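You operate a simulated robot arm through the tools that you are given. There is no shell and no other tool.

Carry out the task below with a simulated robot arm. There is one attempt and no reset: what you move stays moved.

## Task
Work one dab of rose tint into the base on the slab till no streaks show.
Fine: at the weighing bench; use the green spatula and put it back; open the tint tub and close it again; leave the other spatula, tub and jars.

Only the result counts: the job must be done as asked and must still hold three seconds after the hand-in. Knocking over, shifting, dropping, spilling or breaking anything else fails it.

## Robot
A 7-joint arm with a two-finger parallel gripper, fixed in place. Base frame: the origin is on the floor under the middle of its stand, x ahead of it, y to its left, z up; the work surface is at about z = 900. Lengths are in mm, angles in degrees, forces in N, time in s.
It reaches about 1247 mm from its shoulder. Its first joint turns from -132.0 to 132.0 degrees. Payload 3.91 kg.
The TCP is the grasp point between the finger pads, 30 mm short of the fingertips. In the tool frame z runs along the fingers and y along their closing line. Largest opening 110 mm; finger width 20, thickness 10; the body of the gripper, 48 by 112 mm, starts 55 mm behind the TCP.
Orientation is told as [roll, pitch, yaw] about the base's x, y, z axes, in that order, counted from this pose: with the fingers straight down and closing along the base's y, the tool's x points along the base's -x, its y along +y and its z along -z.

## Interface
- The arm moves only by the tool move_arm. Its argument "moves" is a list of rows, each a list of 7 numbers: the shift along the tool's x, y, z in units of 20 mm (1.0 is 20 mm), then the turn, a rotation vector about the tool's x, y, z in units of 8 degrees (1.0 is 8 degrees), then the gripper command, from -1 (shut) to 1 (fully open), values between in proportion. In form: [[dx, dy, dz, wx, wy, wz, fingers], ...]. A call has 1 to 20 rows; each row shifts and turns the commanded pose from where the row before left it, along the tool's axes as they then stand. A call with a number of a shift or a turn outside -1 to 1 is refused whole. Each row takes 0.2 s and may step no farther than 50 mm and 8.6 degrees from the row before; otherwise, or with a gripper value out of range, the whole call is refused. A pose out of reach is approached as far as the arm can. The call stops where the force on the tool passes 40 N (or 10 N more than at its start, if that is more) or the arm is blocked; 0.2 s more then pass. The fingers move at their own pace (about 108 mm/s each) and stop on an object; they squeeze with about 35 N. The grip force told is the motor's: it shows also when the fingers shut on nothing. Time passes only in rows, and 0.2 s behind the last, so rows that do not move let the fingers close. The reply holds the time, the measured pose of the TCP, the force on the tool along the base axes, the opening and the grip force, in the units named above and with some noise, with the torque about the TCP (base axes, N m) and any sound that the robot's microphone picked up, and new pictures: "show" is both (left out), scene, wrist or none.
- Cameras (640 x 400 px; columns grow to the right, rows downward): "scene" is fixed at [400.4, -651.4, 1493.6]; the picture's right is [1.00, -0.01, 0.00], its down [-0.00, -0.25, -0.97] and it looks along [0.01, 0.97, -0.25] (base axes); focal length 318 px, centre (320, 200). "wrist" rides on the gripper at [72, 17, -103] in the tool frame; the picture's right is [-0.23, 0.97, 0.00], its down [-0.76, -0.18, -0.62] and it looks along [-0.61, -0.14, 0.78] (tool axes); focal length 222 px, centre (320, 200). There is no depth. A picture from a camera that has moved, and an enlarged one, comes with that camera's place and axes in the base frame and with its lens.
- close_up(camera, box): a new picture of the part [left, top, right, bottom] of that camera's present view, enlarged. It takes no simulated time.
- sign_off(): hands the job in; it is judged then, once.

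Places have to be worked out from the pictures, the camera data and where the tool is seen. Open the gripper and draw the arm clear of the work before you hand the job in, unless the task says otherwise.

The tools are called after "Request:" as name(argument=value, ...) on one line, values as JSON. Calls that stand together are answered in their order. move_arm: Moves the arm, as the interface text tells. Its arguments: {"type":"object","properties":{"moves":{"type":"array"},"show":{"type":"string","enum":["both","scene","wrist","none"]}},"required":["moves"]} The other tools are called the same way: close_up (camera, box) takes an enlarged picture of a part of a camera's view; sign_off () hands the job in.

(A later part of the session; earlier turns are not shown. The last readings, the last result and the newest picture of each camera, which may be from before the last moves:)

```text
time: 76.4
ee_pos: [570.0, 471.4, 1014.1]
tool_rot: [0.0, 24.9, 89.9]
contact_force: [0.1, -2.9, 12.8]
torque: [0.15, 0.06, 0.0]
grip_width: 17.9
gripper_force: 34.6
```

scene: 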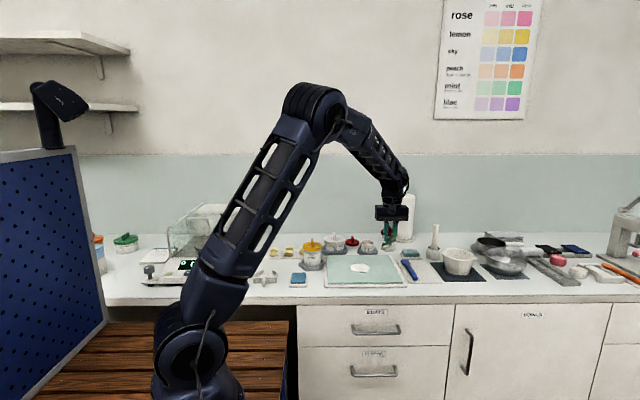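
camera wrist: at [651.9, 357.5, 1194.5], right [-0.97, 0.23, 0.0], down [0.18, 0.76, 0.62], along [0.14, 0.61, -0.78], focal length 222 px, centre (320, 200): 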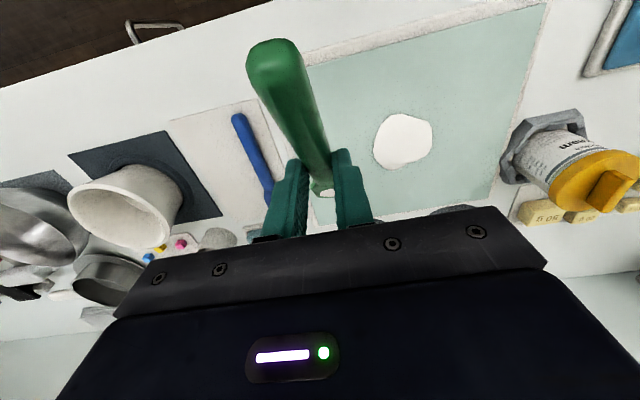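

12.8 N of firm contact with little turning load now. I'll do a set of side-to-side working strokes across three lines of the blob.

Request:
move_arm(moves=[[0, -0.375, 0, 0, 0, 0, -1], [0, -0.375, 0, 0, 0, 0, -1], [0, 0.375, 0, 0, 0, 0, -1], [0, 0.375, 0, 0, 0, 0, -1], [0, 0.375, 0, 0, 0, 0, -1], [0, 0.375, 0, 0, 0, 0, -1], [-0.36, 0, -0.17, 0, 0, 0, -1], [0, -0.375, 0, 0, 0, 0, -1], [0, -0.375, 0, 0, 0, 0, -1], [0, -0.375, 0, 0, 0, 0, -1], [0, -0.375, 0, 0, 0, 0, -1], [0.72, 0, 0.34, 0, 0, 0, -1], [0, 0.375, 0, 0, 0, 0, -1], [0, 0.375, 0, 0, 0, 0, -1], [0, 0.375, 0, 0, 0, 0, -1], [0, 0.375, 0, 0, 0, 0, -1], [-0.36, 0, -0.17, 0, 0, 0, -1], [0, -0.375, 0, 0, 0, 0, -1], [0, -0.375, 0, 0, 0, 0, -1]], show="none")

Request:
close_up(camera="scene", box=[350, 244, 380, 276])

Request:
close_up(camera="wrist", box=[260, 80, 400, 210])

```text
time: 80.4
ee_pos: [569.9, 471.0, 1014.6]
tool_rot: [0.0, 24.9, 89.9]
contact_force: [-2.8, 0.7, 11.8]
torque: [0.36, 0.28, 0.08]
grip_width: 17.3
gripper_force: 35.1
```

```text
12.50 times, centred on (365, 260) of scene
camera zoom: at [400.4, -651.4, 1493.6], right [1.0, -0.01, 0.0], down [0.0, -0.25, -0.97], along [0.01, 0.97, -0.25], focal length 3979 px, centre (-242, -550)
```

zoom: 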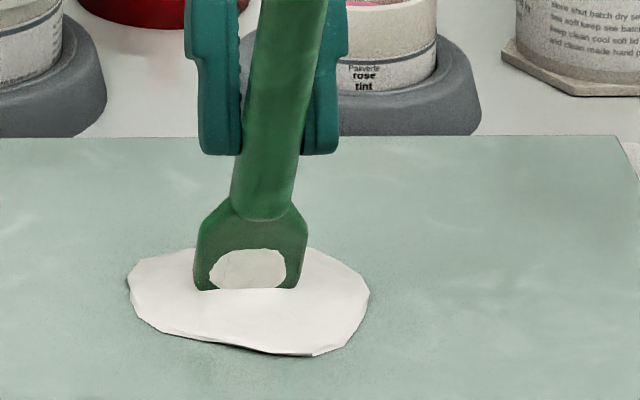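

```text
3.08 times, centred on (330, 145) of wrist
camera zoom: at [552.9, 449.2, 1140.9], right [-0.97, 0.21, -0.1], down [0.18, 0.95, 0.24], along [0.14, 0.22, -0.96], focal length 684 px, centre (289, 369)
```

zoom: 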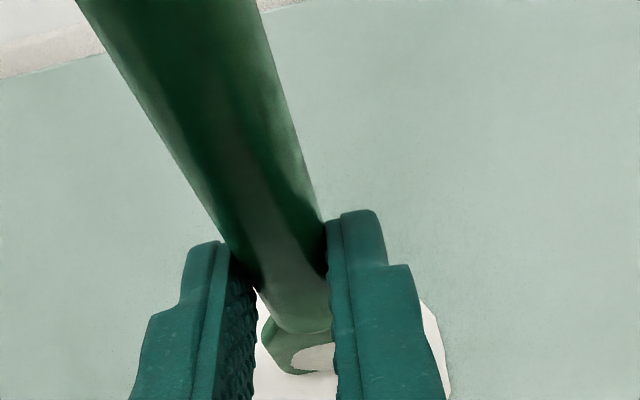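

Contact is steady at about 12 N but the colour still isn't obvious. The blade patch showed faint marbling earlier, so I'll lift aside and examine the blob at the highest wrist-camera zoom for subtle streaks.

Request:
move_arm(moves=[[0.42, 0, -0.9, 0, 0, 0, -1], [0.42, 0, -0.9, 0, 0, 0, -1], [0, -1, 0, 0, 0, 0, -1], [0, -1, 0, 0, 0, 0, -1], [0, -1, 0, 0, 0, 0, -1], [0, -0.5, 0, 0, 0, 0, -1]], show="wrist")

Request:
close_up(camera="wrist", box=[370, 90, 450, 170])

Request:
close_up(camera="wrist", box=[300, 150, 350, 210])

Request:
close_up(camera="scene", box=[353, 258, 373, 274])

```text
time: 81.8
ee_pos: [641.0, 472.4, 1054.2]
tool_rot: [0.0, 25.0, 90.0]
contact_force: [-0.7, 0.2, -0.4]
torque: [0.01, -0.04, -0.03]
grip_width: 17.7
gripper_force: 34.7
camera wrist: at [623.5, 449.9, 1180.6], right [-0.97, 0.21, -0.1], down [0.18, 0.95, 0.24], along [0.14, 0.22, -0.97], focal length 222 px, centre (320, 200)
```

wrist: 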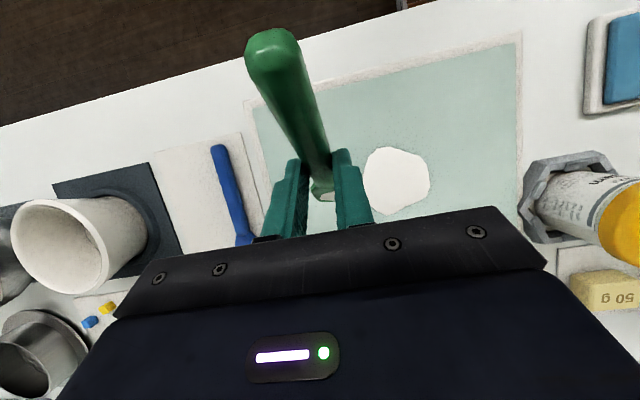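

```text
5.00 times, centred on (410, 130) of wrist
camera zoom: at [623.5, 449.9, 1180.6], right [-0.97, 0.21, -0.1], down [0.18, 0.95, 0.24], along [0.14, 0.22, -0.97], focal length 1111 px, centre (-130, 550)
```

zoom: 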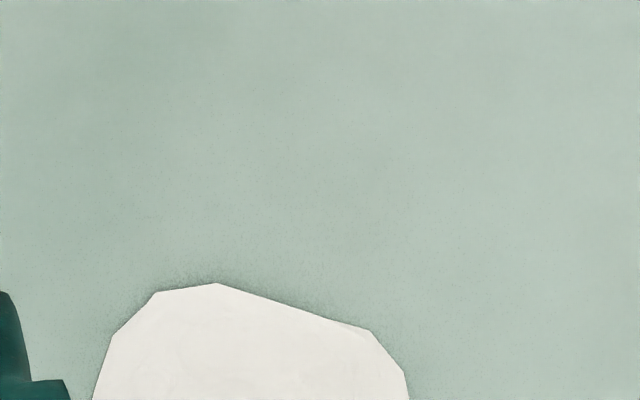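

```text
6.67 times, centred on (325, 180) of wrist
camera zoom: at [623.5, 449.9, 1180.6], right [-0.97, 0.21, -0.1], down [0.18, 0.95, 0.24], along [0.14, 0.22, -0.97], focal length 1481 px, centre (287, 333)
```

zoom: 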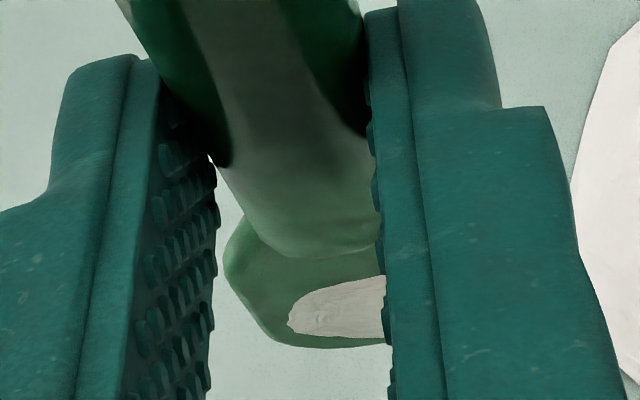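

```text
16.00 times, centred on (363, 266) of scene
camera zoom: at [400.4, -651.4, 1493.6], right [1.0, -0.01, 0.0], down [0.0, -0.25, -0.97], along [0.01, 0.97, -0.25], focal length 5093 px, centre (-368, -856)
```

zoom: 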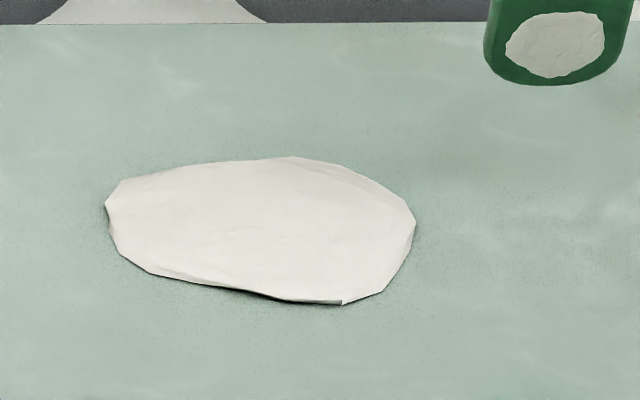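

The crop missed the blob; I'll centre the wrist close-up on it.

Request:
close_up(camera="wrist", box=[360, 140, 440, 220])

Request:
close_up(camera="wrist", box=[375, 155, 415, 200])

```text
5.00 times, centred on (400, 180) of wrist
camera zoom: at [623.5, 449.9, 1180.6], right [-0.97, 0.21, -0.1], down [0.18, 0.95, 0.24], along [0.14, 0.22, -0.97], focal length 1111 px, centre (-80, 300)
```

zoom: 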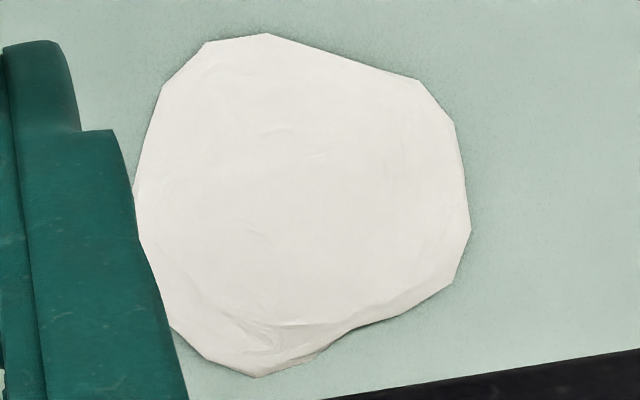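

```text
8.89 times, centred on (395, 178) of wrist
camera zoom: at [623.5, 449.9, 1180.6], right [-0.97, 0.21, -0.1], down [0.18, 0.95, 0.24], along [0.14, 0.22, -0.97], focal length 1974 px, centre (-347, 400)
```

zoom: 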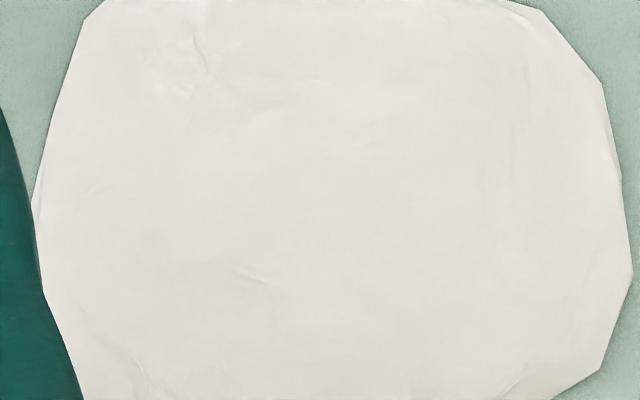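

The blob is plain off-white with no streaks or pink at all. To learn whether the blade is really reaching the slab or only riding on the base, I'll probe the bare slab right here (x≈641) and compare contact height.

Request:
move_arm(moves=[[-0.38, 0, 0.815, 0, 0, 0, -1], [-0.38, 0, 0.815, 0, 0, 0, -1], [-0.021, 0, 0.045, 0, 0, 0, -1], [-0.021, 0, 0.045, 0, 0, 0, -1]], show="none")

Request:
close_up(camera="scene", box=[360, 244, 390, 276])

```text
time: 82.8
ee_pos: [640.4, 471.2, 1016.6]
tool_rot: [-0.1, 24.8, 90.0]
contact_force: [-0.6, 0.2, -0.4]
torque: [0.03, 0.0, 0.02]
grip_width: 17.6
gripper_force: 35.0
```

```text
12.50 times, centred on (375, 260) of scene
camera zoom: at [400.4, -651.4, 1493.6], right [1.0, -0.01, 0.0], down [0.0, -0.25, -0.97], along [0.01, 0.97, -0.25], focal length 3979 px, centre (-368, -550)
```

zoom: 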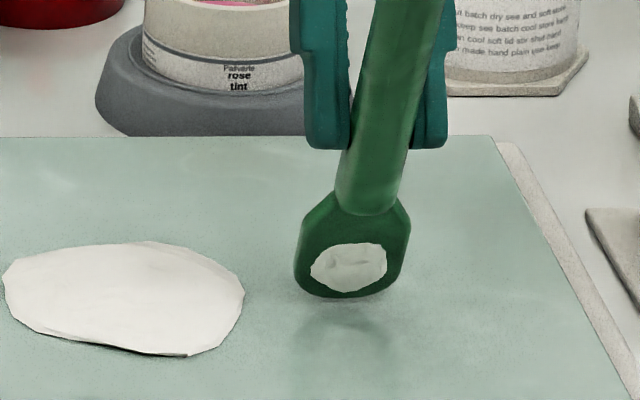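

The full rounded tip shows here, whereas over the blob its lower edge was hidden, so the blade does sink into the base. I'll finish the probe for the slab height.

Request:
move_arm(moves=[[-0.021, 0, 0.045, 0, 0, 0, -1], [-0.021, 0, 0.045, 0, 0, 0, -1], [-0.021, 0, 0.045, 0, 0, 0, -1]], show="none")

Request:
close_up(camera="scene", box=[360, 244, 390, 276])

```text
time: 83.6
ee_pos: [639.6, 471.4, 1014.6]
tool_rot: [-0.1, 24.8, 89.9]
contact_force: [-1.0, 0.6, 11.1]
torque: [0.32, -0.05, -0.03]
grip_width: 17.4
gripper_force: 35.6
```

```text
12.50 times, centred on (375, 260) of scene
camera zoom: at [400.4, -651.4, 1493.6], right [1.0, -0.01, 0.0], down [0.0, -0.25, -0.97], along [0.01, 0.97, -0.25], focal length 3979 px, centre (-368, -550)
```

zoom: 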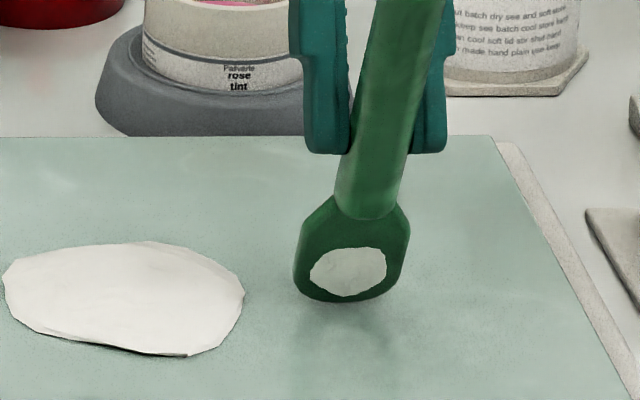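

Bare-slab contact is at the same height, so the blade has been working right down to the slab. I'll move back over the blob and do a wider circle (22 mm radius) at the same ~11 N pressure to cover all of it.

Request:
move_arm(moves=[[0.106, 0, -0.2265, 0, 0, 0, -1], [0, 0.8, 0, 0, 0, 0, -1], [0, 0.8, 0, 0, 0, 0, -1], [0, 0.75, 0, 0, 0, 0, -1], [-0.106, 0, 0.2265, 0, 0, 0, -1]], show="none")

Request:
move_arm(moves=[[-0.34, 0.065, -0.159, 0, 0, 0, -1], [-0.299, 0.19, -0.14, 0, 0, 0, -1], [-0.222, 0.295, -0.104, 0, 0, 0, -1], [-0.118, 0.36, -0.055, 0, 0, 0, -1], [0, 0.38, 0, 0, 0, 0, -1], [0.118, 0.36, 0.055, 0, 0, 0, -1], [0.222, 0.295, 0.104, 0, 0, 0, -1], [0.299, 0.19, 0.14, 0, 0, 0, -1], [0.34, 0.065, 0.159, 0, 0, 0, -1], [0.34, -0.065, 0.159, 0, 0, 0, -1], [0.299, -0.19, 0.14, 0, 0, 0, -1], [0.222, -0.295, 0.104, 0, 0, 0, -1], [0.118, -0.36, 0.055, 0, 0, 0, -1], [0, -0.38, 0, 0, 0, 0, -1], [-0.118, -0.36, -0.055, 0, 0, 0, -1], [-0.222, -0.295, -0.104, 0, 0, 0, -1], [-0.299, -0.19, -0.14, 0, 0, 0, -1], [-0.34, -0.065, -0.159, 0, 0, 0, -1]], show="none")

Request:
close_up(camera="scene", box=[350, 244, 380, 276])

```text
time: 84.8
ee_pos: [592.8, 471.4, 1014.8]
tool_rot: [-0.1, 24.9, 89.9]
contact_force: [1.0, -1.8, 9.5]
torque: [0.16, -0.08, 0.01]
grip_width: 17.6
gripper_force: 35.0
```

```text
time: 88.6
ee_pos: [593.6, 471.2, 1014.3]
tool_rot: [-0.1, 24.9, 89.9]
contact_force: [0.0, -1.0, 2.2]
torque: [0.02, -0.02, -0.02]
grip_width: 17.9
gripper_force: 34.8
```

```text
12.50 times, centred on (365, 260) of scene
camera zoom: at [400.4, -651.4, 1493.6], right [1.0, -0.01, 0.0], down [0.0, -0.25, -0.97], along [0.01, 0.97, -0.25], focal length 3979 px, centre (-242, -550)
```

zoom: 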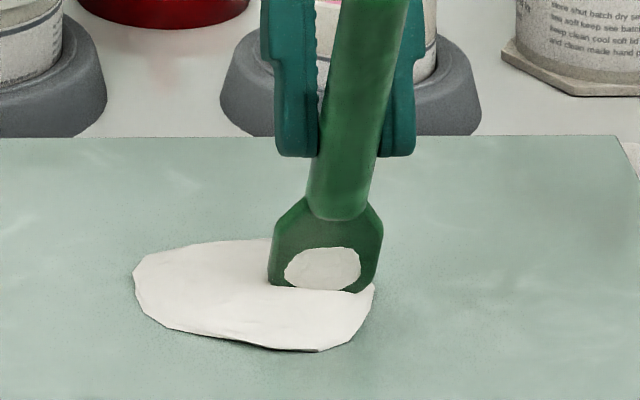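

The base moves only when pressed above roughly 10 N, and the spatula pivots a bit under load. I'll lift, steepen the blade another 10° to keep the load over the grip, and return to the blob centre for firmer strokes.

Request:
move_arm(moves=[[0.424, 0, -0.906, 0, 0, 0, -1], [0, 0, 0, 0, 0.625, 0, -1], [0, 0, 0, 0, 0.625, 0, -1], [-0.42, 0.55, -0.295, 0, 0, 0, -1], [-0.42, 0.55, -0.295, 0, 0, 0, -1]])

Request:
close_up(camera="scene", box=[345, 225, 385, 280])

```text
time: 89.8
ee_pos: [571.0, 493.5, 1033.2]
tool_rot: [0.0, 34.9, 89.9]
contact_force: [1.2, 1.0, -1.2]
torque: [0.04, 0.05, 0.01]
grip_width: 17.5
gripper_force: 35.1
camera wrist: at [553.9, 491.9, 1162.2], right [-0.97, 0.19, -0.13], down [0.18, 0.98, 0.07], along [0.14, 0.05, -0.99], focal length 222 px, centre (320, 200)
```

scene: 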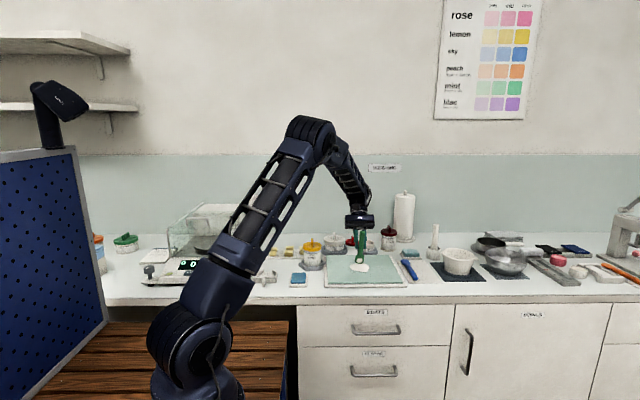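
wrist: 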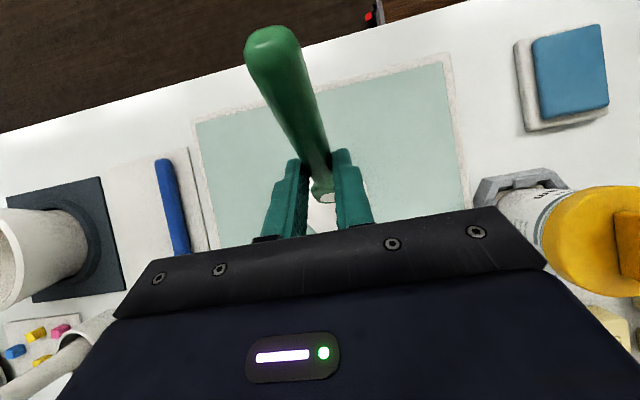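

```text
7.27 times, centred on (365, 252) of scene
camera zoom: at [400.4, -651.4, 1493.6], right [1.0, -0.01, 0.0], down [0.0, -0.25, -0.97], along [0.01, 0.97, -0.25], focal length 2315 px, centre (-7, -182)
```

zoom: 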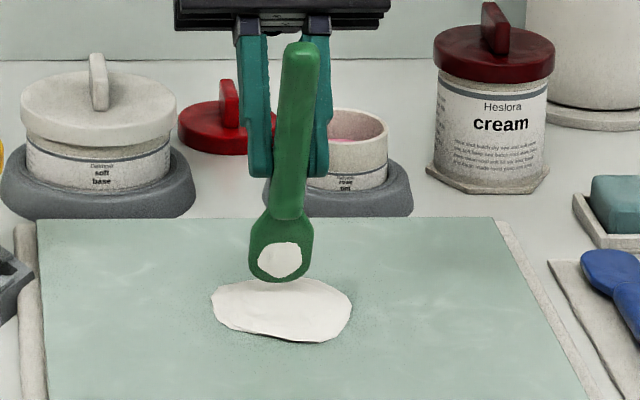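

The tip is now nearly below the grip, above the blob. I'll press down to about 13 N.

Request:
move_arm(moves=[[-0.23, 0, 0.3275, 0, 0, 0, -1], [-0.23, 0, 0.3275, 0, 0, 0, -1], [-0.029, 0, 0.041, 0, 0, 0, -1], [-0.029, 0, 0.041, 0, 0, 0, -1], [-0.029, 0, 0.041, 0, 0, 0, -1], [-0.029, 0, 0.041, 0, 0, 0, -1]], show="none")

```text
time: 91.2
ee_pos: [571.3, 490.3, 1015.4]
tool_rot: [-0.1, 34.9, 89.8]
contact_force: [0.1, -6.4, 30.6]
torque: [-0.31, 0.08, 0.01]
grip_width: 17.6
gripper_force: 35.5
```

30 N is too much; I'll back off about 2.5 mm and then do the lateral strokes.

Request:
move_arm(moves=[[0.072, 0, -0.1025, 0, 0, 0, -1], [0, -0.4, 0, 0, 0, 0, -1], [0, -0.4, 0, 0, 0, 0, -1], [0, 0.4, 0, 0, 0, 0, -1], [0, 0.4, 0, 0, 0, 0, -1], [0, 0.4, 0, 0, 0, 0, -1], [0, 0.4, 0, 0, 0, 0, -1], [-0.41, 0, -0.287, 0, 0, 0, -1], [0, -0.4, 0, 0, 0, 0, -1], [0, -0.4, 0, 0, 0, 0, -1], [0, -0.4, 0, 0, 0, 0, -1], [0, -0.4, 0, 0, 0, 0, -1], [0.41, 0, 0.287, 0, 0, 0, -1], [0.41, 0, 0.287, 0, 0, 0, -1], [0, 0.4, 0, 0, 0, 0, -1], [0, 0.4, 0, 0, 0, 0, -1], [0, 0.4, 0, 0, 0, 0, -1], [0, 0.4, 0, 0, 0, 0, -1]], show="none")

Request:
close_up(camera="scene", box=[345, 235, 385, 280])

```text
time: 95.0
ee_pos: [554.7, 481.5, 1018.1]
tool_rot: [0.0, 34.9, 89.9]
contact_force: [-0.1, -0.6, -1.2]
torque: [-0.01, -0.03, 0.02]
grip_width: 17.6
gripper_force: 35.1
```

```text
8.89 times, centred on (365, 258) of scene
camera zoom: at [400.4, -651.4, 1493.6], right [1.0, -0.01, 0.0], down [0.0, -0.25, -0.97], along [0.01, 0.97, -0.25], focal length 2830 px, centre (-80, -311)
```

zoom: 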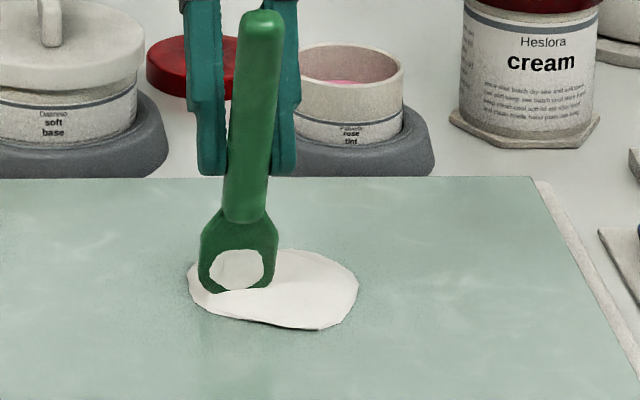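

At this height it had just lost contact. I'll lower about 1.2 mm and do brisk overlapping side-to-side passes across the whole blob.

Request:
move_arm(moves=[[-0.034, 0, 0.049, 0, 0, 0, -1], [0, -0.8, 0, 0, 0, 0, -1], [0, -0.8, 0, 0, 0, 0, -1], [-0.205, 0, -0.1435, 0, 0, 0, -1], [0, 0.8, 0, 0, 0, 0, -1], [0, 0.8, 0, 0, 0, 0, -1], [-0.205, 0, -0.1435, 0, 0, 0, -1], [0, -0.8, 0, 0, 0, 0, -1], [0, -0.8, 0, 0, 0, 0, -1], [-0.205, 0, -0.1435, 0, 0, 0, -1], [0, 0.8, 0, 0, 0, 0, -1], [0, 0.8, 0, 0, 0, 0, -1], [-0.205, 0, -0.1435, 0, 0, 0, -1], [0, -0.8, 0, 0, 0, 0, -1], [0, -0.8, 0, 0, 0, 0, -1], [0.205, 0, 0.1435, 0, 0, 0, -1], [0, 0.8, 0, 0, 0, 0, -1], [0, 0.8, 0, 0, 0, 0, -1], [0.205, 0, 0.1435, 0, 0, 0, -1]], show="none")

Request:
move_arm(moves=[[0, -0.8, 0, 0, 0, 0, -1], [0, -0.8, 0, 0, 0, 0, -1], [0.205, 0, 0.1435, 0, 0, 0, -1], [0, 0.8, 0, 0, 0, 0, -1], [0, 0.8, 0, 0, 0, 0, -1], [0.205, 0, 0.1435, 0, 0, 0, -1], [0, -0.8, 0, 0, 0, 0, -1], [0, -0.8, 0, 0, 0, 0, -1], [-0.205, 0, -0.1435, 0, 0, 0, -1], [0, 0.8, 0, 0, 0, 0, -1], [0, 0.8, 0, 0, 0, 0, -1], [-0.205, 0, -0.1435, 0, 0, 0, -1], [0, -0.8, 0, 0, 0, 0, -1], [0, -0.8, 0, 0, 0, 0, -1], [-0.205, 0, -0.1435, 0, 0, 0, -1], [0, 0.8, 0, 0, 0, 0, -1], [0, 0.8, 0, 0, 0, 0, -1], [-0.205, 0, -0.1435, 0, 0, 0, -1], [0, -0.8, 0, 0, 0, 0, -1]], show="none")

Request:
close_up(camera="scene", box=[345, 235, 385, 280])

```text
time: 99.0
ee_pos: [555.5, 493.1, 1016.5]
tool_rot: [0.0, 34.9, 90.0]
contact_force: [-0.6, -0.4, -0.5]
torque: [0.03, -0.01, -0.03]
grip_width: 17.8
gripper_force: 35.0
```

```text
time: 103.0
ee_pos: [570.7, 502.5, 1015.0]
tool_rot: [-0.1, 35.0, 90.0]
contact_force: [-3.2, -1.1, 10.6]
torque: [0.12, 0.28, 0.03]
grip_width: 17.7
gripper_force: 35.2
```

```text
8.89 times, centred on (365, 258) of scene
camera zoom: at [400.4, -651.4, 1493.6], right [1.0, -0.01, 0.0], down [0.0, -0.25, -0.97], along [0.01, 0.97, -0.25], focal length 2830 px, centre (-80, -311)
```

zoom: 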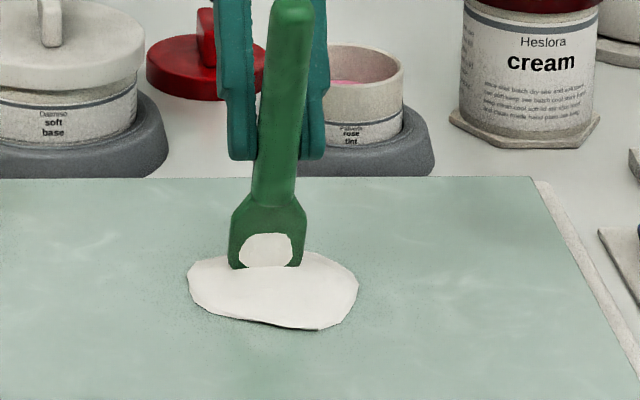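

The look hasn't changed. I'll lift away again and retake exactly the same close-up as before mixing (box 320–410, 245–300) so I can compare the blob's hue like for like.

Request:
move_arm(moves=[[0.574, 0, -0.819, 0, 0, 0, -1], [0.574, 0, -0.819, 0, 0, 0, -1], [0.574, 0, -0.819, 0, 0, 0, -1], [0, -1, 0, 0, 0, 0, -1], [0, -1, 0, 0, 0, 0, -1], [0, -1, 0, 0, 0, 0, -1], [0, -1, 0, 0, 0, 0, -1], [0, -1, 0, 0, 0, 0, -1]], show="none")

Request:
close_up(camera="scene", box=[320, 245, 410, 300])

Request:
close_up(camera="scene", box=[315, 225, 400, 260])

Request:
close_up(camera="wrist", box=[340, 60, 640, 260])

```text
time: 104.8
ee_pos: [670.4, 502.7, 1075.2]
tool_rot: [0.0, 34.9, 89.8]
contact_force: [0.8, 0.6, -0.4]
torque: [0.01, -0.01, 0.02]
grip_width: 17.7
gripper_force: 34.8
```

```text
7.11 times, centred on (365, 272) of scene
camera zoom: at [400.4, -651.4, 1493.6], right [1.0, -0.01, 0.0], down [0.0, -0.25, -0.97], along [0.01, 0.97, -0.25], focal length 2264 px, centre (0, -316)
```

zoom: 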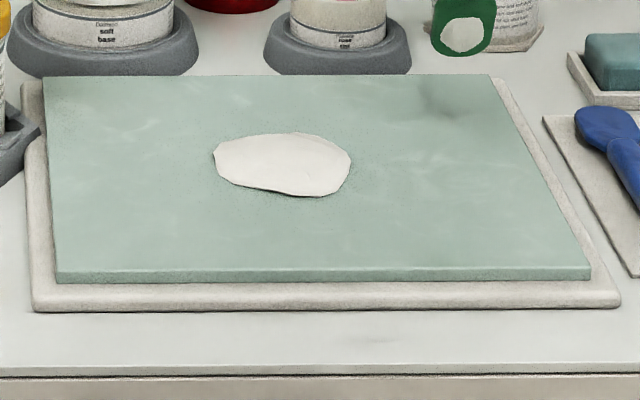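

```text
7.53 times, centred on (358, 242) of scene
camera zoom: at [400.4, -651.4, 1493.6], right [1.0, -0.01, 0.0], down [0.0, -0.25, -0.97], along [0.01, 0.97, -0.25], focal length 2397 px, centre (38, -120)
```

zoom: 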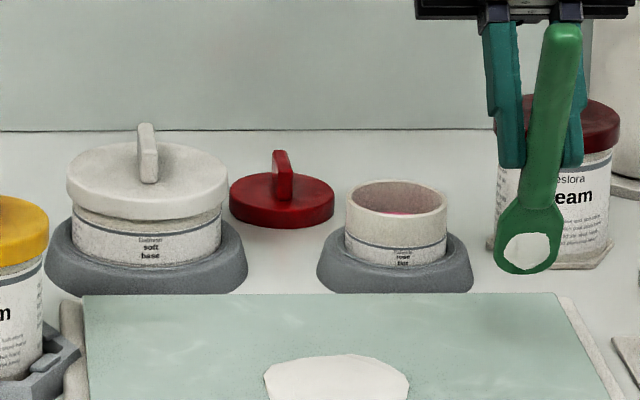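

```text
2.00 times, centred on (490, 160) of wrist
camera zoom: at [654.1, 501.7, 1203.0], right [-0.97, 0.19, -0.13], down [0.18, 0.98, 0.08], along [0.14, 0.05, -0.99], focal length 444 px, centre (-20, 280)
```

zoom: 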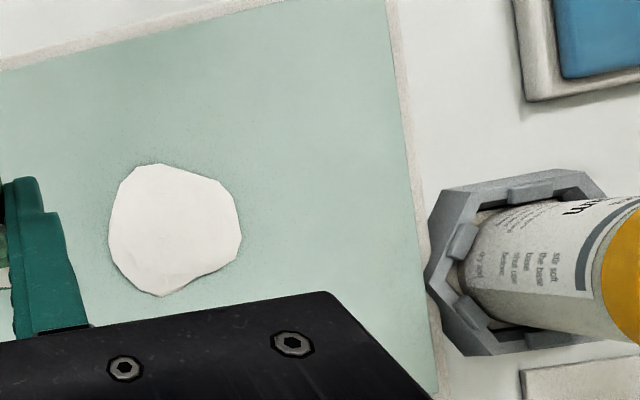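

The blob still has no visible pink. Before concluding anything, I'll try the natural working posture, with the blade much flatter (about 25°), since steep scraping may simply not mix; I'll re-tilt and come in over the blob.

Request:
move_arm(moves=[[0, 0, 0, 0, -0.94, 0, -1], [0, 0, 0, 0, -0.94, 0, -1], [0, 0, 0, 0, -0.94, 0, -1], [0, 0, 0, 0, -0.94, 0, -1], [0, 0, 0, 0, -0.94, 0, -1], [0, 0, 0, 0, -0.925, 0, -1], [0.718, 0.98, 0.635, 0, 0, 0, -1], [0.718, 0.98, 0.635, 0, 0, 0, -1], [0.718, 0.98, 0.635, 0, 0, 0, -1], [0.718, 0.98, 0.635, 0, 0, 0, -1], [0.718, 0.98, 0.635, 0, 0, 0, -1]], show="wrist")

Request:
close_up(camera="scene", box=[340, 225, 390, 285])

```text
time: 107.2
ee_pos: [574.2, 442.3, 1000.5]
tool_rot: [0.0, -10.0, 90.1]
contact_force: [0.9, 0.4, -0.9]
torque: [0.01, 0.01, -0.02]
grip_width: 17.5
gripper_force: 35.0
camera wrist: at [556.2, 352.8, 1090.8], right [-0.97, 0.22, 0.04], down [0.18, 0.64, 0.75], along [0.14, 0.73, -0.66], focal length 222 px, centre (320, 200)
```

wrist: 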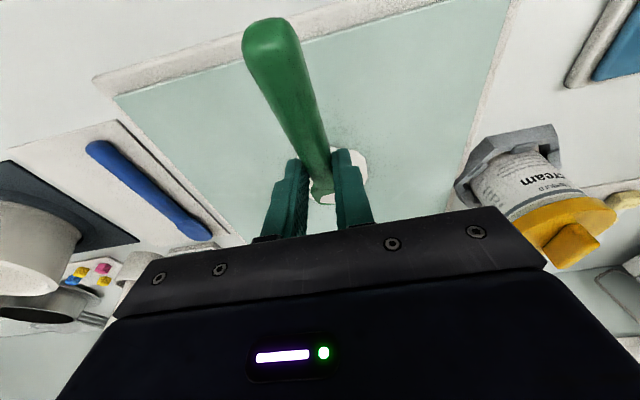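

```text
6.67 times, centred on (365, 255) of scene
camera zoom: at [400.4, -651.4, 1493.6], right [1.0, -0.01, 0.0], down [0.0, -0.25, -0.97], along [0.01, 0.97, -0.25], focal length 2122 px, centre (20, -167)
```

zoom: 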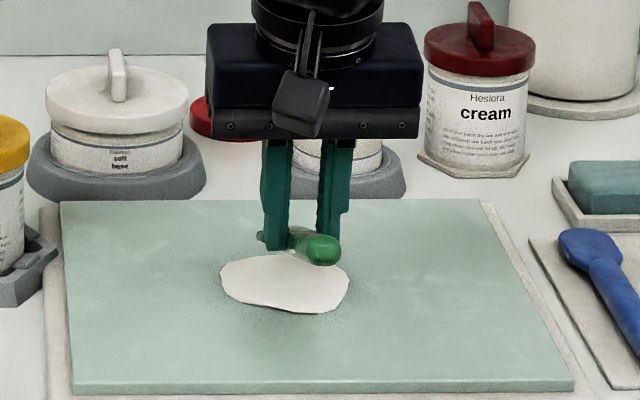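

The blade is now nearly in line with the view, at roughly 25°. I'll lower gently to contact.

Request:
move_arm(moves=[[0.043, 0, 0.2465, 0, 0, 0, -1], [0.043, 0, 0.2465, 0, 0, 0, -1], [0.0087, 0, 0.0493, 0, 0, 0, -1], [0.0087, 0, 0.0493, 0, 0, 0, -1]], show="none")

Request:
close_up(camera="scene", box=[345, 240, 385, 280])

```text
time: 108.2
ee_pos: [573.2, 440.5, 987.0]
tool_rot: [0.0, -10.1, 90.0]
contact_force: [0.1, 0.8, 0.3]
torque: [-0.03, 0.0, -0.01]
grip_width: 17.6
gripper_force: 34.9
```

```text
10.00 times, centred on (365, 260) of scene
camera zoom: at [400.4, -651.4, 1493.6], right [1.0, -0.01, 0.0], down [0.0, -0.25, -0.97], along [0.01, 0.97, -0.25], focal length 3183 px, centre (-130, -400)
```

zoom: 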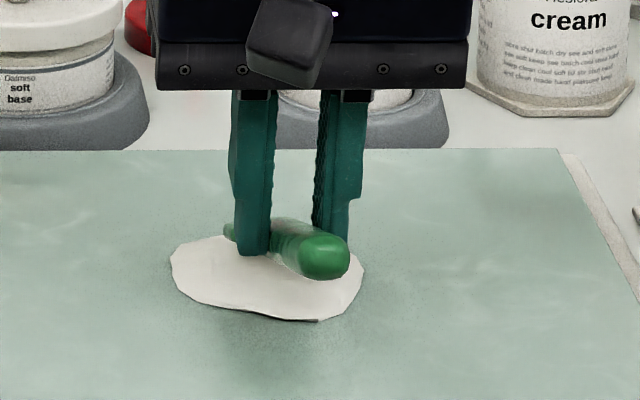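

No contact yet; a few more 1 mm steps.

Request:
move_arm(moves=[[0.0087, 0, 0.0493, 0, 0, 0, -1], [0.0087, 0, 0.0493, 0, 0, 0, -1], [0.0087, 0, 0.0493, 0, 0, 0, -1]], show="none")

```text
time: 109.0
ee_pos: [573.2, 440.6, 985.5]
tool_rot: [0.0, -10.1, 90.0]
contact_force: [-0.4, -0.7, -1.4]
torque: [0.0, -0.03, 0.01]
grip_width: 18.0
gripper_force: 35.3
```

Request:
move_arm(moves=[[0.0087, 0, 0.0493, 0, 0, 0, -1], [0.0087, 0, 0.0493, 0, 0, 0, -1], [0.0087, 0, 0.0493, 0, 0, 0, -1]], show="none")

Request:
close_up(camera="scene", box=[345, 240, 385, 280])

```text
time: 109.8
ee_pos: [573.1, 441.9, 982.4]
tool_rot: [0.1, -10.1, 89.9]
contact_force: [-0.4, 0.2, 0.6]
torque: [0.0, -0.02, -0.03]
grip_width: 17.8
gripper_force: 34.8
```

```text
10.00 times, centred on (365, 260) of scene
camera zoom: at [400.4, -651.4, 1493.6], right [1.0, -0.01, 0.0], down [0.0, -0.25, -0.97], along [0.01, 0.97, -0.25], focal length 3183 px, centre (-130, -400)
```

zoom: 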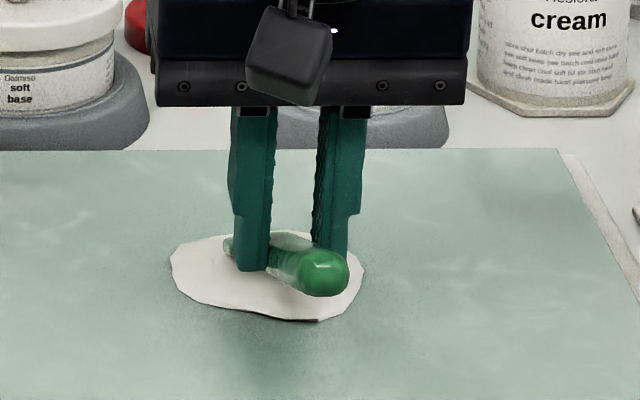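

Still free; I'll continue down 1 mm at a time.

Request:
move_arm(moves=[[0.0087, 0, 0.0493, 0, 0, 0, -1], [0.0087, 0, 0.0493, 0, 0, 0, -1], [0.0087, 0, 0.0493, 0, 0, 0, -1]], show="none")

```text
time: 110.6
ee_pos: [572.8, 442.8, 980.0]
tool_rot: [0.0, -10.1, 90.0]
contact_force: [-0.4, -0.2, -2.1]
torque: [0.02, -0.02, 0.0]
grip_width: 17.8
gripper_force: 34.8
```

Request:
move_arm(moves=[[0.0087, 0, 0.0493, 0, 0, 0, -1], [0.0087, 0, 0.0493, 0, 0, 0, -1], [0.0087, 0, 0.0493, 0, 0, 0, -1]], show="wrist")

Request:
close_up(camera="scene", box=[345, 240, 385, 280])

Request:
close_up(camera="wrist", box=[270, 110, 390, 215])

```text
time: 111.4
ee_pos: [572.8, 442.4, 976.6]
tool_rot: [-0.1, -10.2, 90.0]
contact_force: [-1.4, -1.2, 13.4]
torque: [1.04, 0.04, 0.04]
grip_width: 17.6
gripper_force: 34.9
camera wrist: at [555.9, 352.5, 1067.8], right [-0.97, 0.22, 0.04], down [0.18, 0.64, 0.75], along [0.14, 0.74, -0.66], focal length 222 px, centre (320, 200)
```

wrist: 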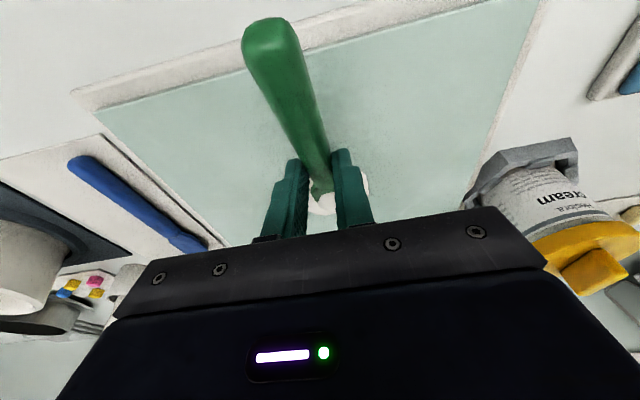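

```text
10.00 times, centred on (365, 260) of scene
camera zoom: at [400.4, -651.4, 1493.6], right [1.0, -0.01, 0.0], down [0.0, -0.25, -0.97], along [0.01, 0.97, -0.25], focal length 3183 px, centre (-130, -400)
```

zoom: 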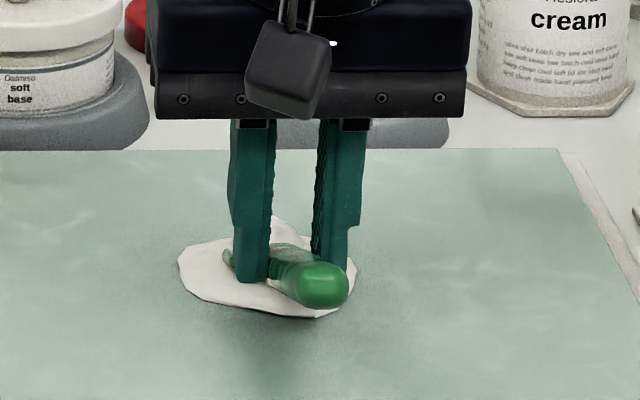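

```text
3.81 times, centred on (330, 162) of wrist
camera zoom: at [555.9, 352.5, 1067.8], right [-0.97, 0.22, 0.04], down [0.18, 0.64, 0.75], along [0.14, 0.74, -0.66], focal length 846 px, centre (282, 343)
```

zoom: 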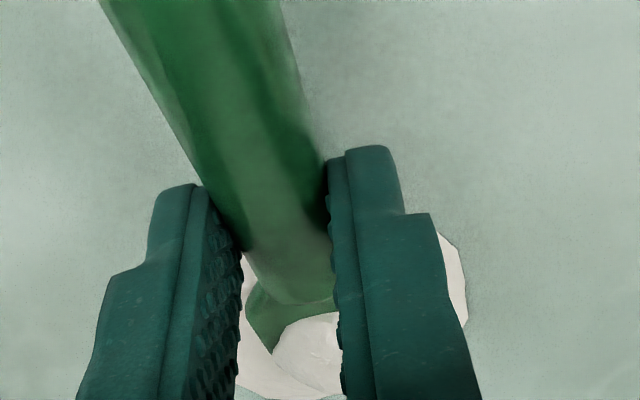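

Now at 13 N the base clearly engages: it bulges up around and onto the blade. I'll ease slightly and make slow pull and lateral strokes in this posture, then look.

Request:
move_arm(moves=[[-0.0087, 0, -0.0493, 0, 0, 0, -1], [0.25, 0, -0.043, 0, 0, 0, -1], [0.25, 0, -0.043, 0, 0, 0, -1], [0.25, 0, -0.043, 0, 0, 0, -1]], show="none")

Request:
close_up(camera="scene", box=[345, 240, 385, 280])

Request:
close_up(camera="wrist", box=[270, 110, 390, 215])

```text
time: 112.4
ee_pos: [573.0, 426.8, 976.9]
tool_rot: [0.1, -10.0, 90.0]
contact_force: [-0.2, 0.3, 3.3]
torque: [0.26, -0.01, -0.01]
grip_width: 17.5
gripper_force: 34.8
```

```text
10.00 times, centred on (365, 260) of scene
camera zoom: at [400.4, -651.4, 1493.6], right [1.0, -0.01, 0.0], down [0.0, -0.25, -0.97], along [0.01, 0.97, -0.25], focal length 3183 px, centre (-130, -400)
```

zoom: 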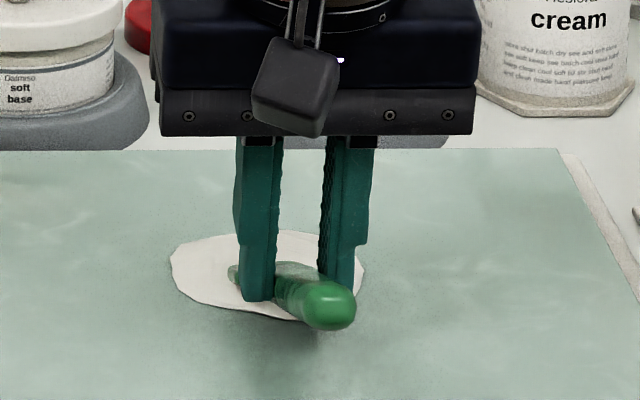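

```text
3.81 times, centred on (330, 162) of wrist
camera zoom: at [556.1, 337.1, 1068.1], right [-0.97, 0.22, 0.04], down [0.18, 0.64, 0.75], along [0.14, 0.73, -0.66], focal length 846 px, centre (282, 343)
```

zoom: 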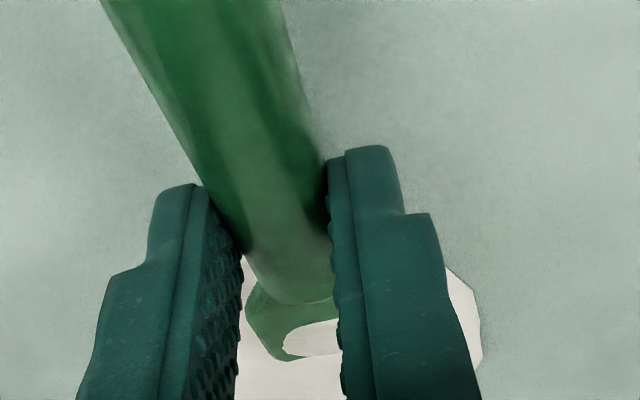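

The base visibly engages only under firm pressure (about 10 N or more) and relaxes otherwise, so most of my earlier strokes weren't really working it. I'll return to a steep blade posture, where the grip can hold firm pressure without pivoting.

Request:
move_arm(moves=[[-0.174, 0, -0.986, 0, 0, 0, -1], [-0.174, 0, -0.986, 0, 0, 0, -1], [-0.174, 0, -0.986, 0, 0, 0, -1], [0, 0, 0, 0, 0.893, 0, -1], [0, 0, 0, 0, 0.893, 0, -1], [0, 0, 0, 0, 0.893, 0, -1], [0, 0, 0, 0, 0.893, 0, -1], [0, 0, 0, 0, 0.893, 0, -1], [0, 0, 0, 0, 0.893, 0, -1], [0, 0, 0, 0, 0.893, 0, -1], [-0.907, 0.017, -0.5, 0, 0, 0, -1], [-0.907, 0.017, -0.5, 0, 0, 0, -1], [-0.907, 0.017, -0.5, 0, 0, 0, -1]], show="none")

Request:
close_up(camera="scene", box=[345, 235, 385, 280])

```text
time: 115.2
ee_pos: [572.2, 488.0, 1024.9]
tool_rot: [-0.1, 39.9, 89.9]
contact_force: [-0.5, -0.7, -0.2]
torque: [0.03, 0.01, -0.02]
grip_width: 17.9
gripper_force: 35.2
```

```text
8.89 times, centred on (365, 258) of scene
camera zoom: at [400.4, -651.4, 1493.6], right [1.0, -0.01, 0.0], down [0.0, -0.25, -0.97], along [0.01, 0.97, -0.25], focal length 2830 px, centre (-80, -311)
```

zoom: 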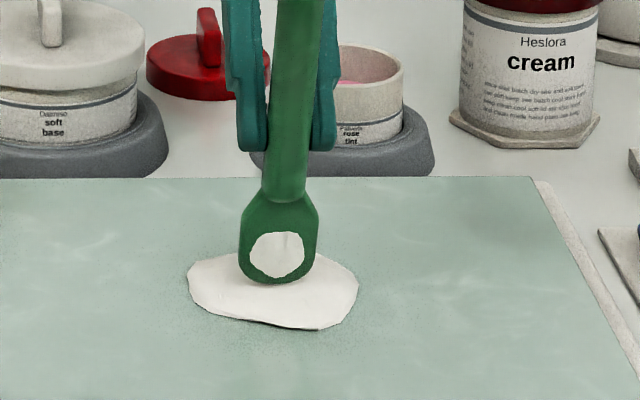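

Good position. I'll lower to first contact in small steps.

Request:
move_arm(moves=[[-0.29, 0, 0.345, 0, 0, 0, -1], [-0.032, 0, 0.038, 0, 0, 0, -1], [-0.032, 0, 0.038, 0, 0, 0, -1]], show="none")

```text
time: 116.0
ee_pos: [571.4, 488.0, 1016.2]
tool_rot: [-0.2, 39.8, 89.9]
contact_force: [0.3, -0.6, 25.1]
torque: [0.08, 0.0, 0.01]
grip_width: 17.8
gripper_force: 35.3
```

25 N with almost no turning load on the grip. I'll ease off 0.6 mm to roughly 17 N and stroke side to side.

Request:
move_arm(moves=[[0.02, 0, -0.023, 0, 0, 0, -1], [0, -0.4, 0, 0, 0, 0, -1], [0, -0.4, 0, 0, 0, 0, -1]], show="none")

Request:
close_up(camera="scene", box=[345, 235, 385, 280])

```text
time: 116.8
ee_pos: [587.9, 488.4, 1016.2]
tool_rot: [0.1, 40.0, 90.0]
contact_force: [-7.5, 1.0, 24.3]
torque: [0.22, 0.65, 0.06]
grip_width: 18.0
gripper_force: 35.0
```

```text
8.89 times, centred on (365, 258) of scene
camera zoom: at [400.4, -651.4, 1493.6], right [1.0, -0.01, 0.0], down [0.0, -0.25, -0.97], along [0.01, 0.97, -0.25], focal length 2830 px, centre (-80, -311)
```

zoom: 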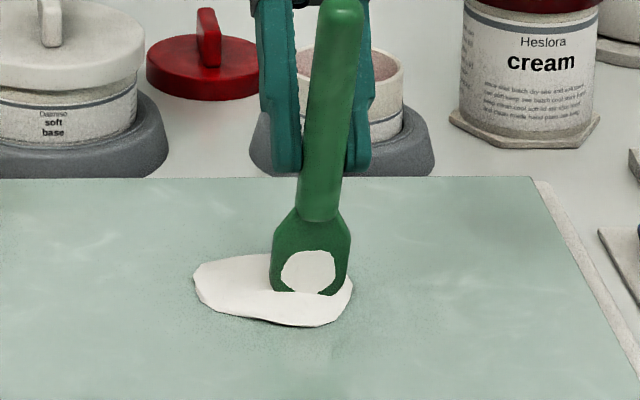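

At this pressure the blob gathers toward the blade, so it is being worked. I'll keep going with a full set of strokes at about 18–20 N.

Request:
move_arm(moves=[[0.016, 0, -0.019, 0, 0, 0, -1], [0, 0.4, 0, 0, 0, 0, -1], [0, 0.4, 0, 0, 0, 0, -1], [0, 0.4, 0, 0, 0, 0, -1], [0, 0.4, 0, 0, 0, 0, -1], [-0.306, 0, -0.257, 0, 0, 0, -1], [0, -0.4, 0, 0, 0, 0, -1], [0, -0.4, 0, 0, 0, 0, -1], [0, -0.4, 0, 0, 0, 0, -1], [0, -0.4, 0, 0, 0, 0, -1], [0.306, 0, 0.257, 0, 0, 0, -1], [0.306, 0, 0.257, 0, 0, 0, -1], [0, 0.4, 0, 0, 0, 0, -1], [0, 0.4, 0, 0, 0, 0, -1], [0, 0.4, 0, 0, 0, 0, -1], [0, 0.4, 0, 0, 0, 0, -1], [-0.306, 0, -0.257, 0, 0, 0, -1], [0, -0.4, 0, 0, 0, 0, -1], [0, -0.4, 0, 0, 0, 0, -1]], show="none")

Request:
close_up(camera="scene", box=[345, 235, 385, 280])

```text
time: 120.8
ee_pos: [572.0, 488.0, 1015.4]
tool_rot: [-0.1, 39.9, 90.0]
contact_force: [-1.2, -0.1, 0.2]
torque: [-0.02, 0.03, -0.01]
grip_width: 17.5
gripper_force: 35.7
```

```text
8.89 times, centred on (365, 258) of scene
camera zoom: at [400.4, -651.4, 1493.6], right [1.0, -0.01, 0.0], down [0.0, -0.25, -0.97], along [0.01, 0.97, -0.25], focal length 2830 px, centre (-80, -311)
```

zoom: 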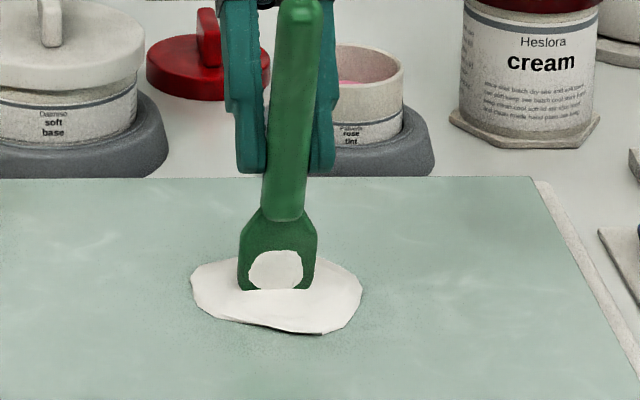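

Contact was lost again at the end, so the spatula must be creeping in the grip. I'll look closely at the blob and blade once more after these firm strokes.

Request:
close_up(camera="scene", box=[352, 254, 374, 276])

Request:
close_up(camera="wrist", box=[280, 110, 380, 215])

Request:
close_up(camera="scene", box=[345, 205, 385, 250])

```text
16.00 times, centred on (363, 265) of scene
camera zoom: at [400.4, -651.4, 1493.6], right [1.0, -0.01, 0.0], down [0.0, -0.25, -0.97], along [0.01, 0.97, -0.25], focal length 5093 px, centre (-368, -840)
```

zoom: 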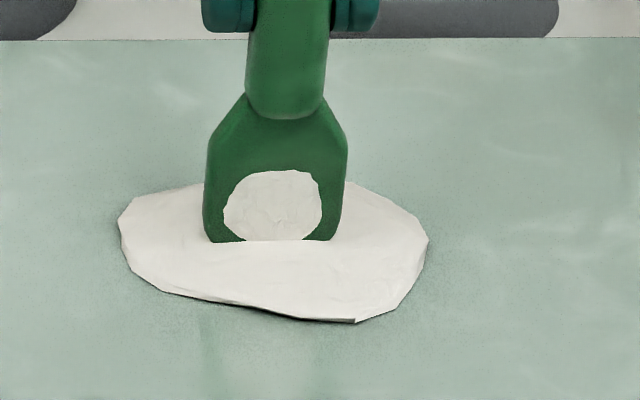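

```text
3.81 times, centred on (330, 162) of wrist
camera zoom: at [555.3, 498.0, 1142.7], right [-0.97, 0.17, -0.15], down [0.18, 0.98, -0.01], along [0.14, -0.04, -0.99], focal length 846 px, centre (282, 343)
```

zoom: 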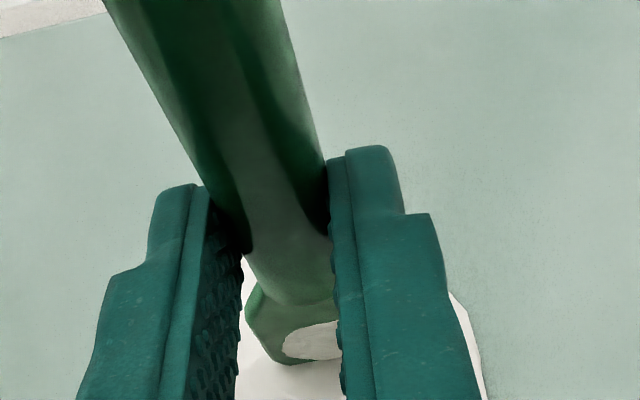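

```text
8.89 times, centred on (365, 228) of scene
camera zoom: at [400.4, -651.4, 1493.6], right [1.0, -0.01, 0.0], down [0.0, -0.25, -0.97], along [0.01, 0.97, -0.25], focal length 2830 px, centre (-80, -44)
```

zoom: 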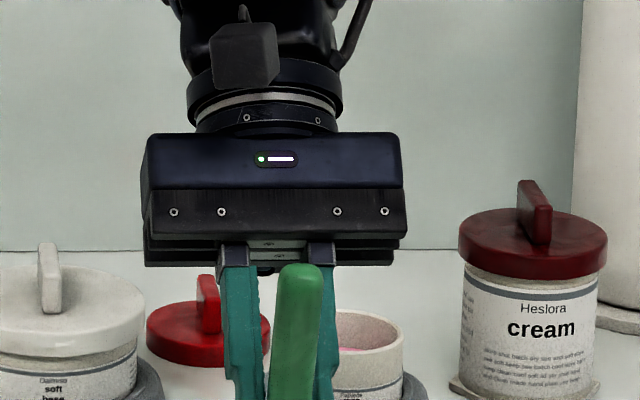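

No pink anywhere. To be sure it isn't just insufficient work, I'll do some more strokes while keeping the pressure properly up, re-pressing as needed.

Request:
move_arm(moves=[[-0.032, 0, 0.038, 0, 0, 0, -1], [-0.016, 0, 0.019, 0, 0, 0, -1], [0, -0.4, 0, 0, 0, 0, -1], [0, -0.4, 0, 0, 0, 0, -1], [0, 0.4, 0, 0, 0, 0, -1], [0, 0.4, 0, 0, 0, 0, -1]], show="none")

```text
time: 122.2
ee_pos: [572.5, 487.2, 1014.5]
tool_rot: [-0.1, 39.9, 89.9]
contact_force: [5.3, -2.0, 20.2]
torque: [-0.03, -0.48, -0.02]
grip_width: 17.5
gripper_force: 34.6
```

20 N held through the stroke this time. I'll continue with a longer set at this pressure.

Request:
move_arm(moves=[[0, 0.4, 0, 0, 0, 0, -1], [0, 0.4, 0, 0, 0, 0, -1], [0, -0.4, 0, 0, 0, 0, -1], [0, -0.4, 0, 0, 0, 0, -1], [0, -0.4, 0, 0, 0, 0, -1], [0, -0.4, 0, 0, 0, 0, -1], [0, 0.4, 0, 0, 0, 0, -1], [0, 0.4, 0, 0, 0, 0, -1], [0, 0.4, 0, 0, 0, 0, -1], [0, 0.4, 0, 0, 0, 0, -1], [0, -0.4, 0, 0, 0, 0, -1], [0, -0.4, 0, 0, 0, 0, -1], [0, -0.4, 0, 0, 0, 0, -1], [0, -0.4, 0, 0, 0, 0, -1], [0, 0.4, 0, 0, 0, 0, -1], [0, 0.4, 0, 0, 0, 0, -1]], show="none")

Request:
close_up(camera="scene", box=[345, 235, 385, 280])

```text
time: 125.6
ee_pos: [572.0, 487.7, 1013.4]
tool_rot: [0.0, 39.9, 90.0]
contact_force: [0.0, -0.2, 2.1]
torque: [0.04, 0.01, -0.04]
grip_width: 17.8
gripper_force: 35.2
```

```text
8.89 times, centred on (365, 258) of scene
camera zoom: at [400.4, -651.4, 1493.6], right [1.0, -0.01, 0.0], down [0.0, -0.25, -0.97], along [0.01, 0.97, -0.25], focal length 2830 px, centre (-80, -311)
```

zoom: 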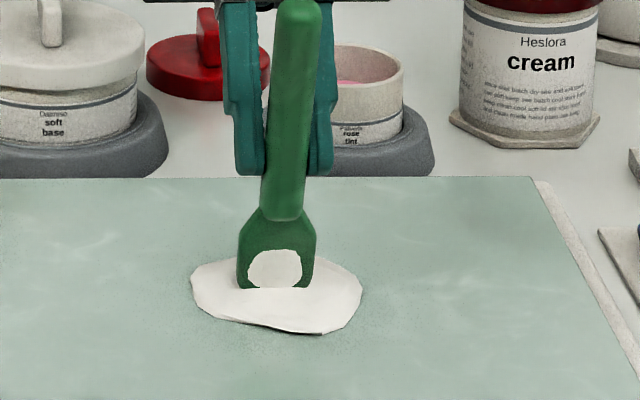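

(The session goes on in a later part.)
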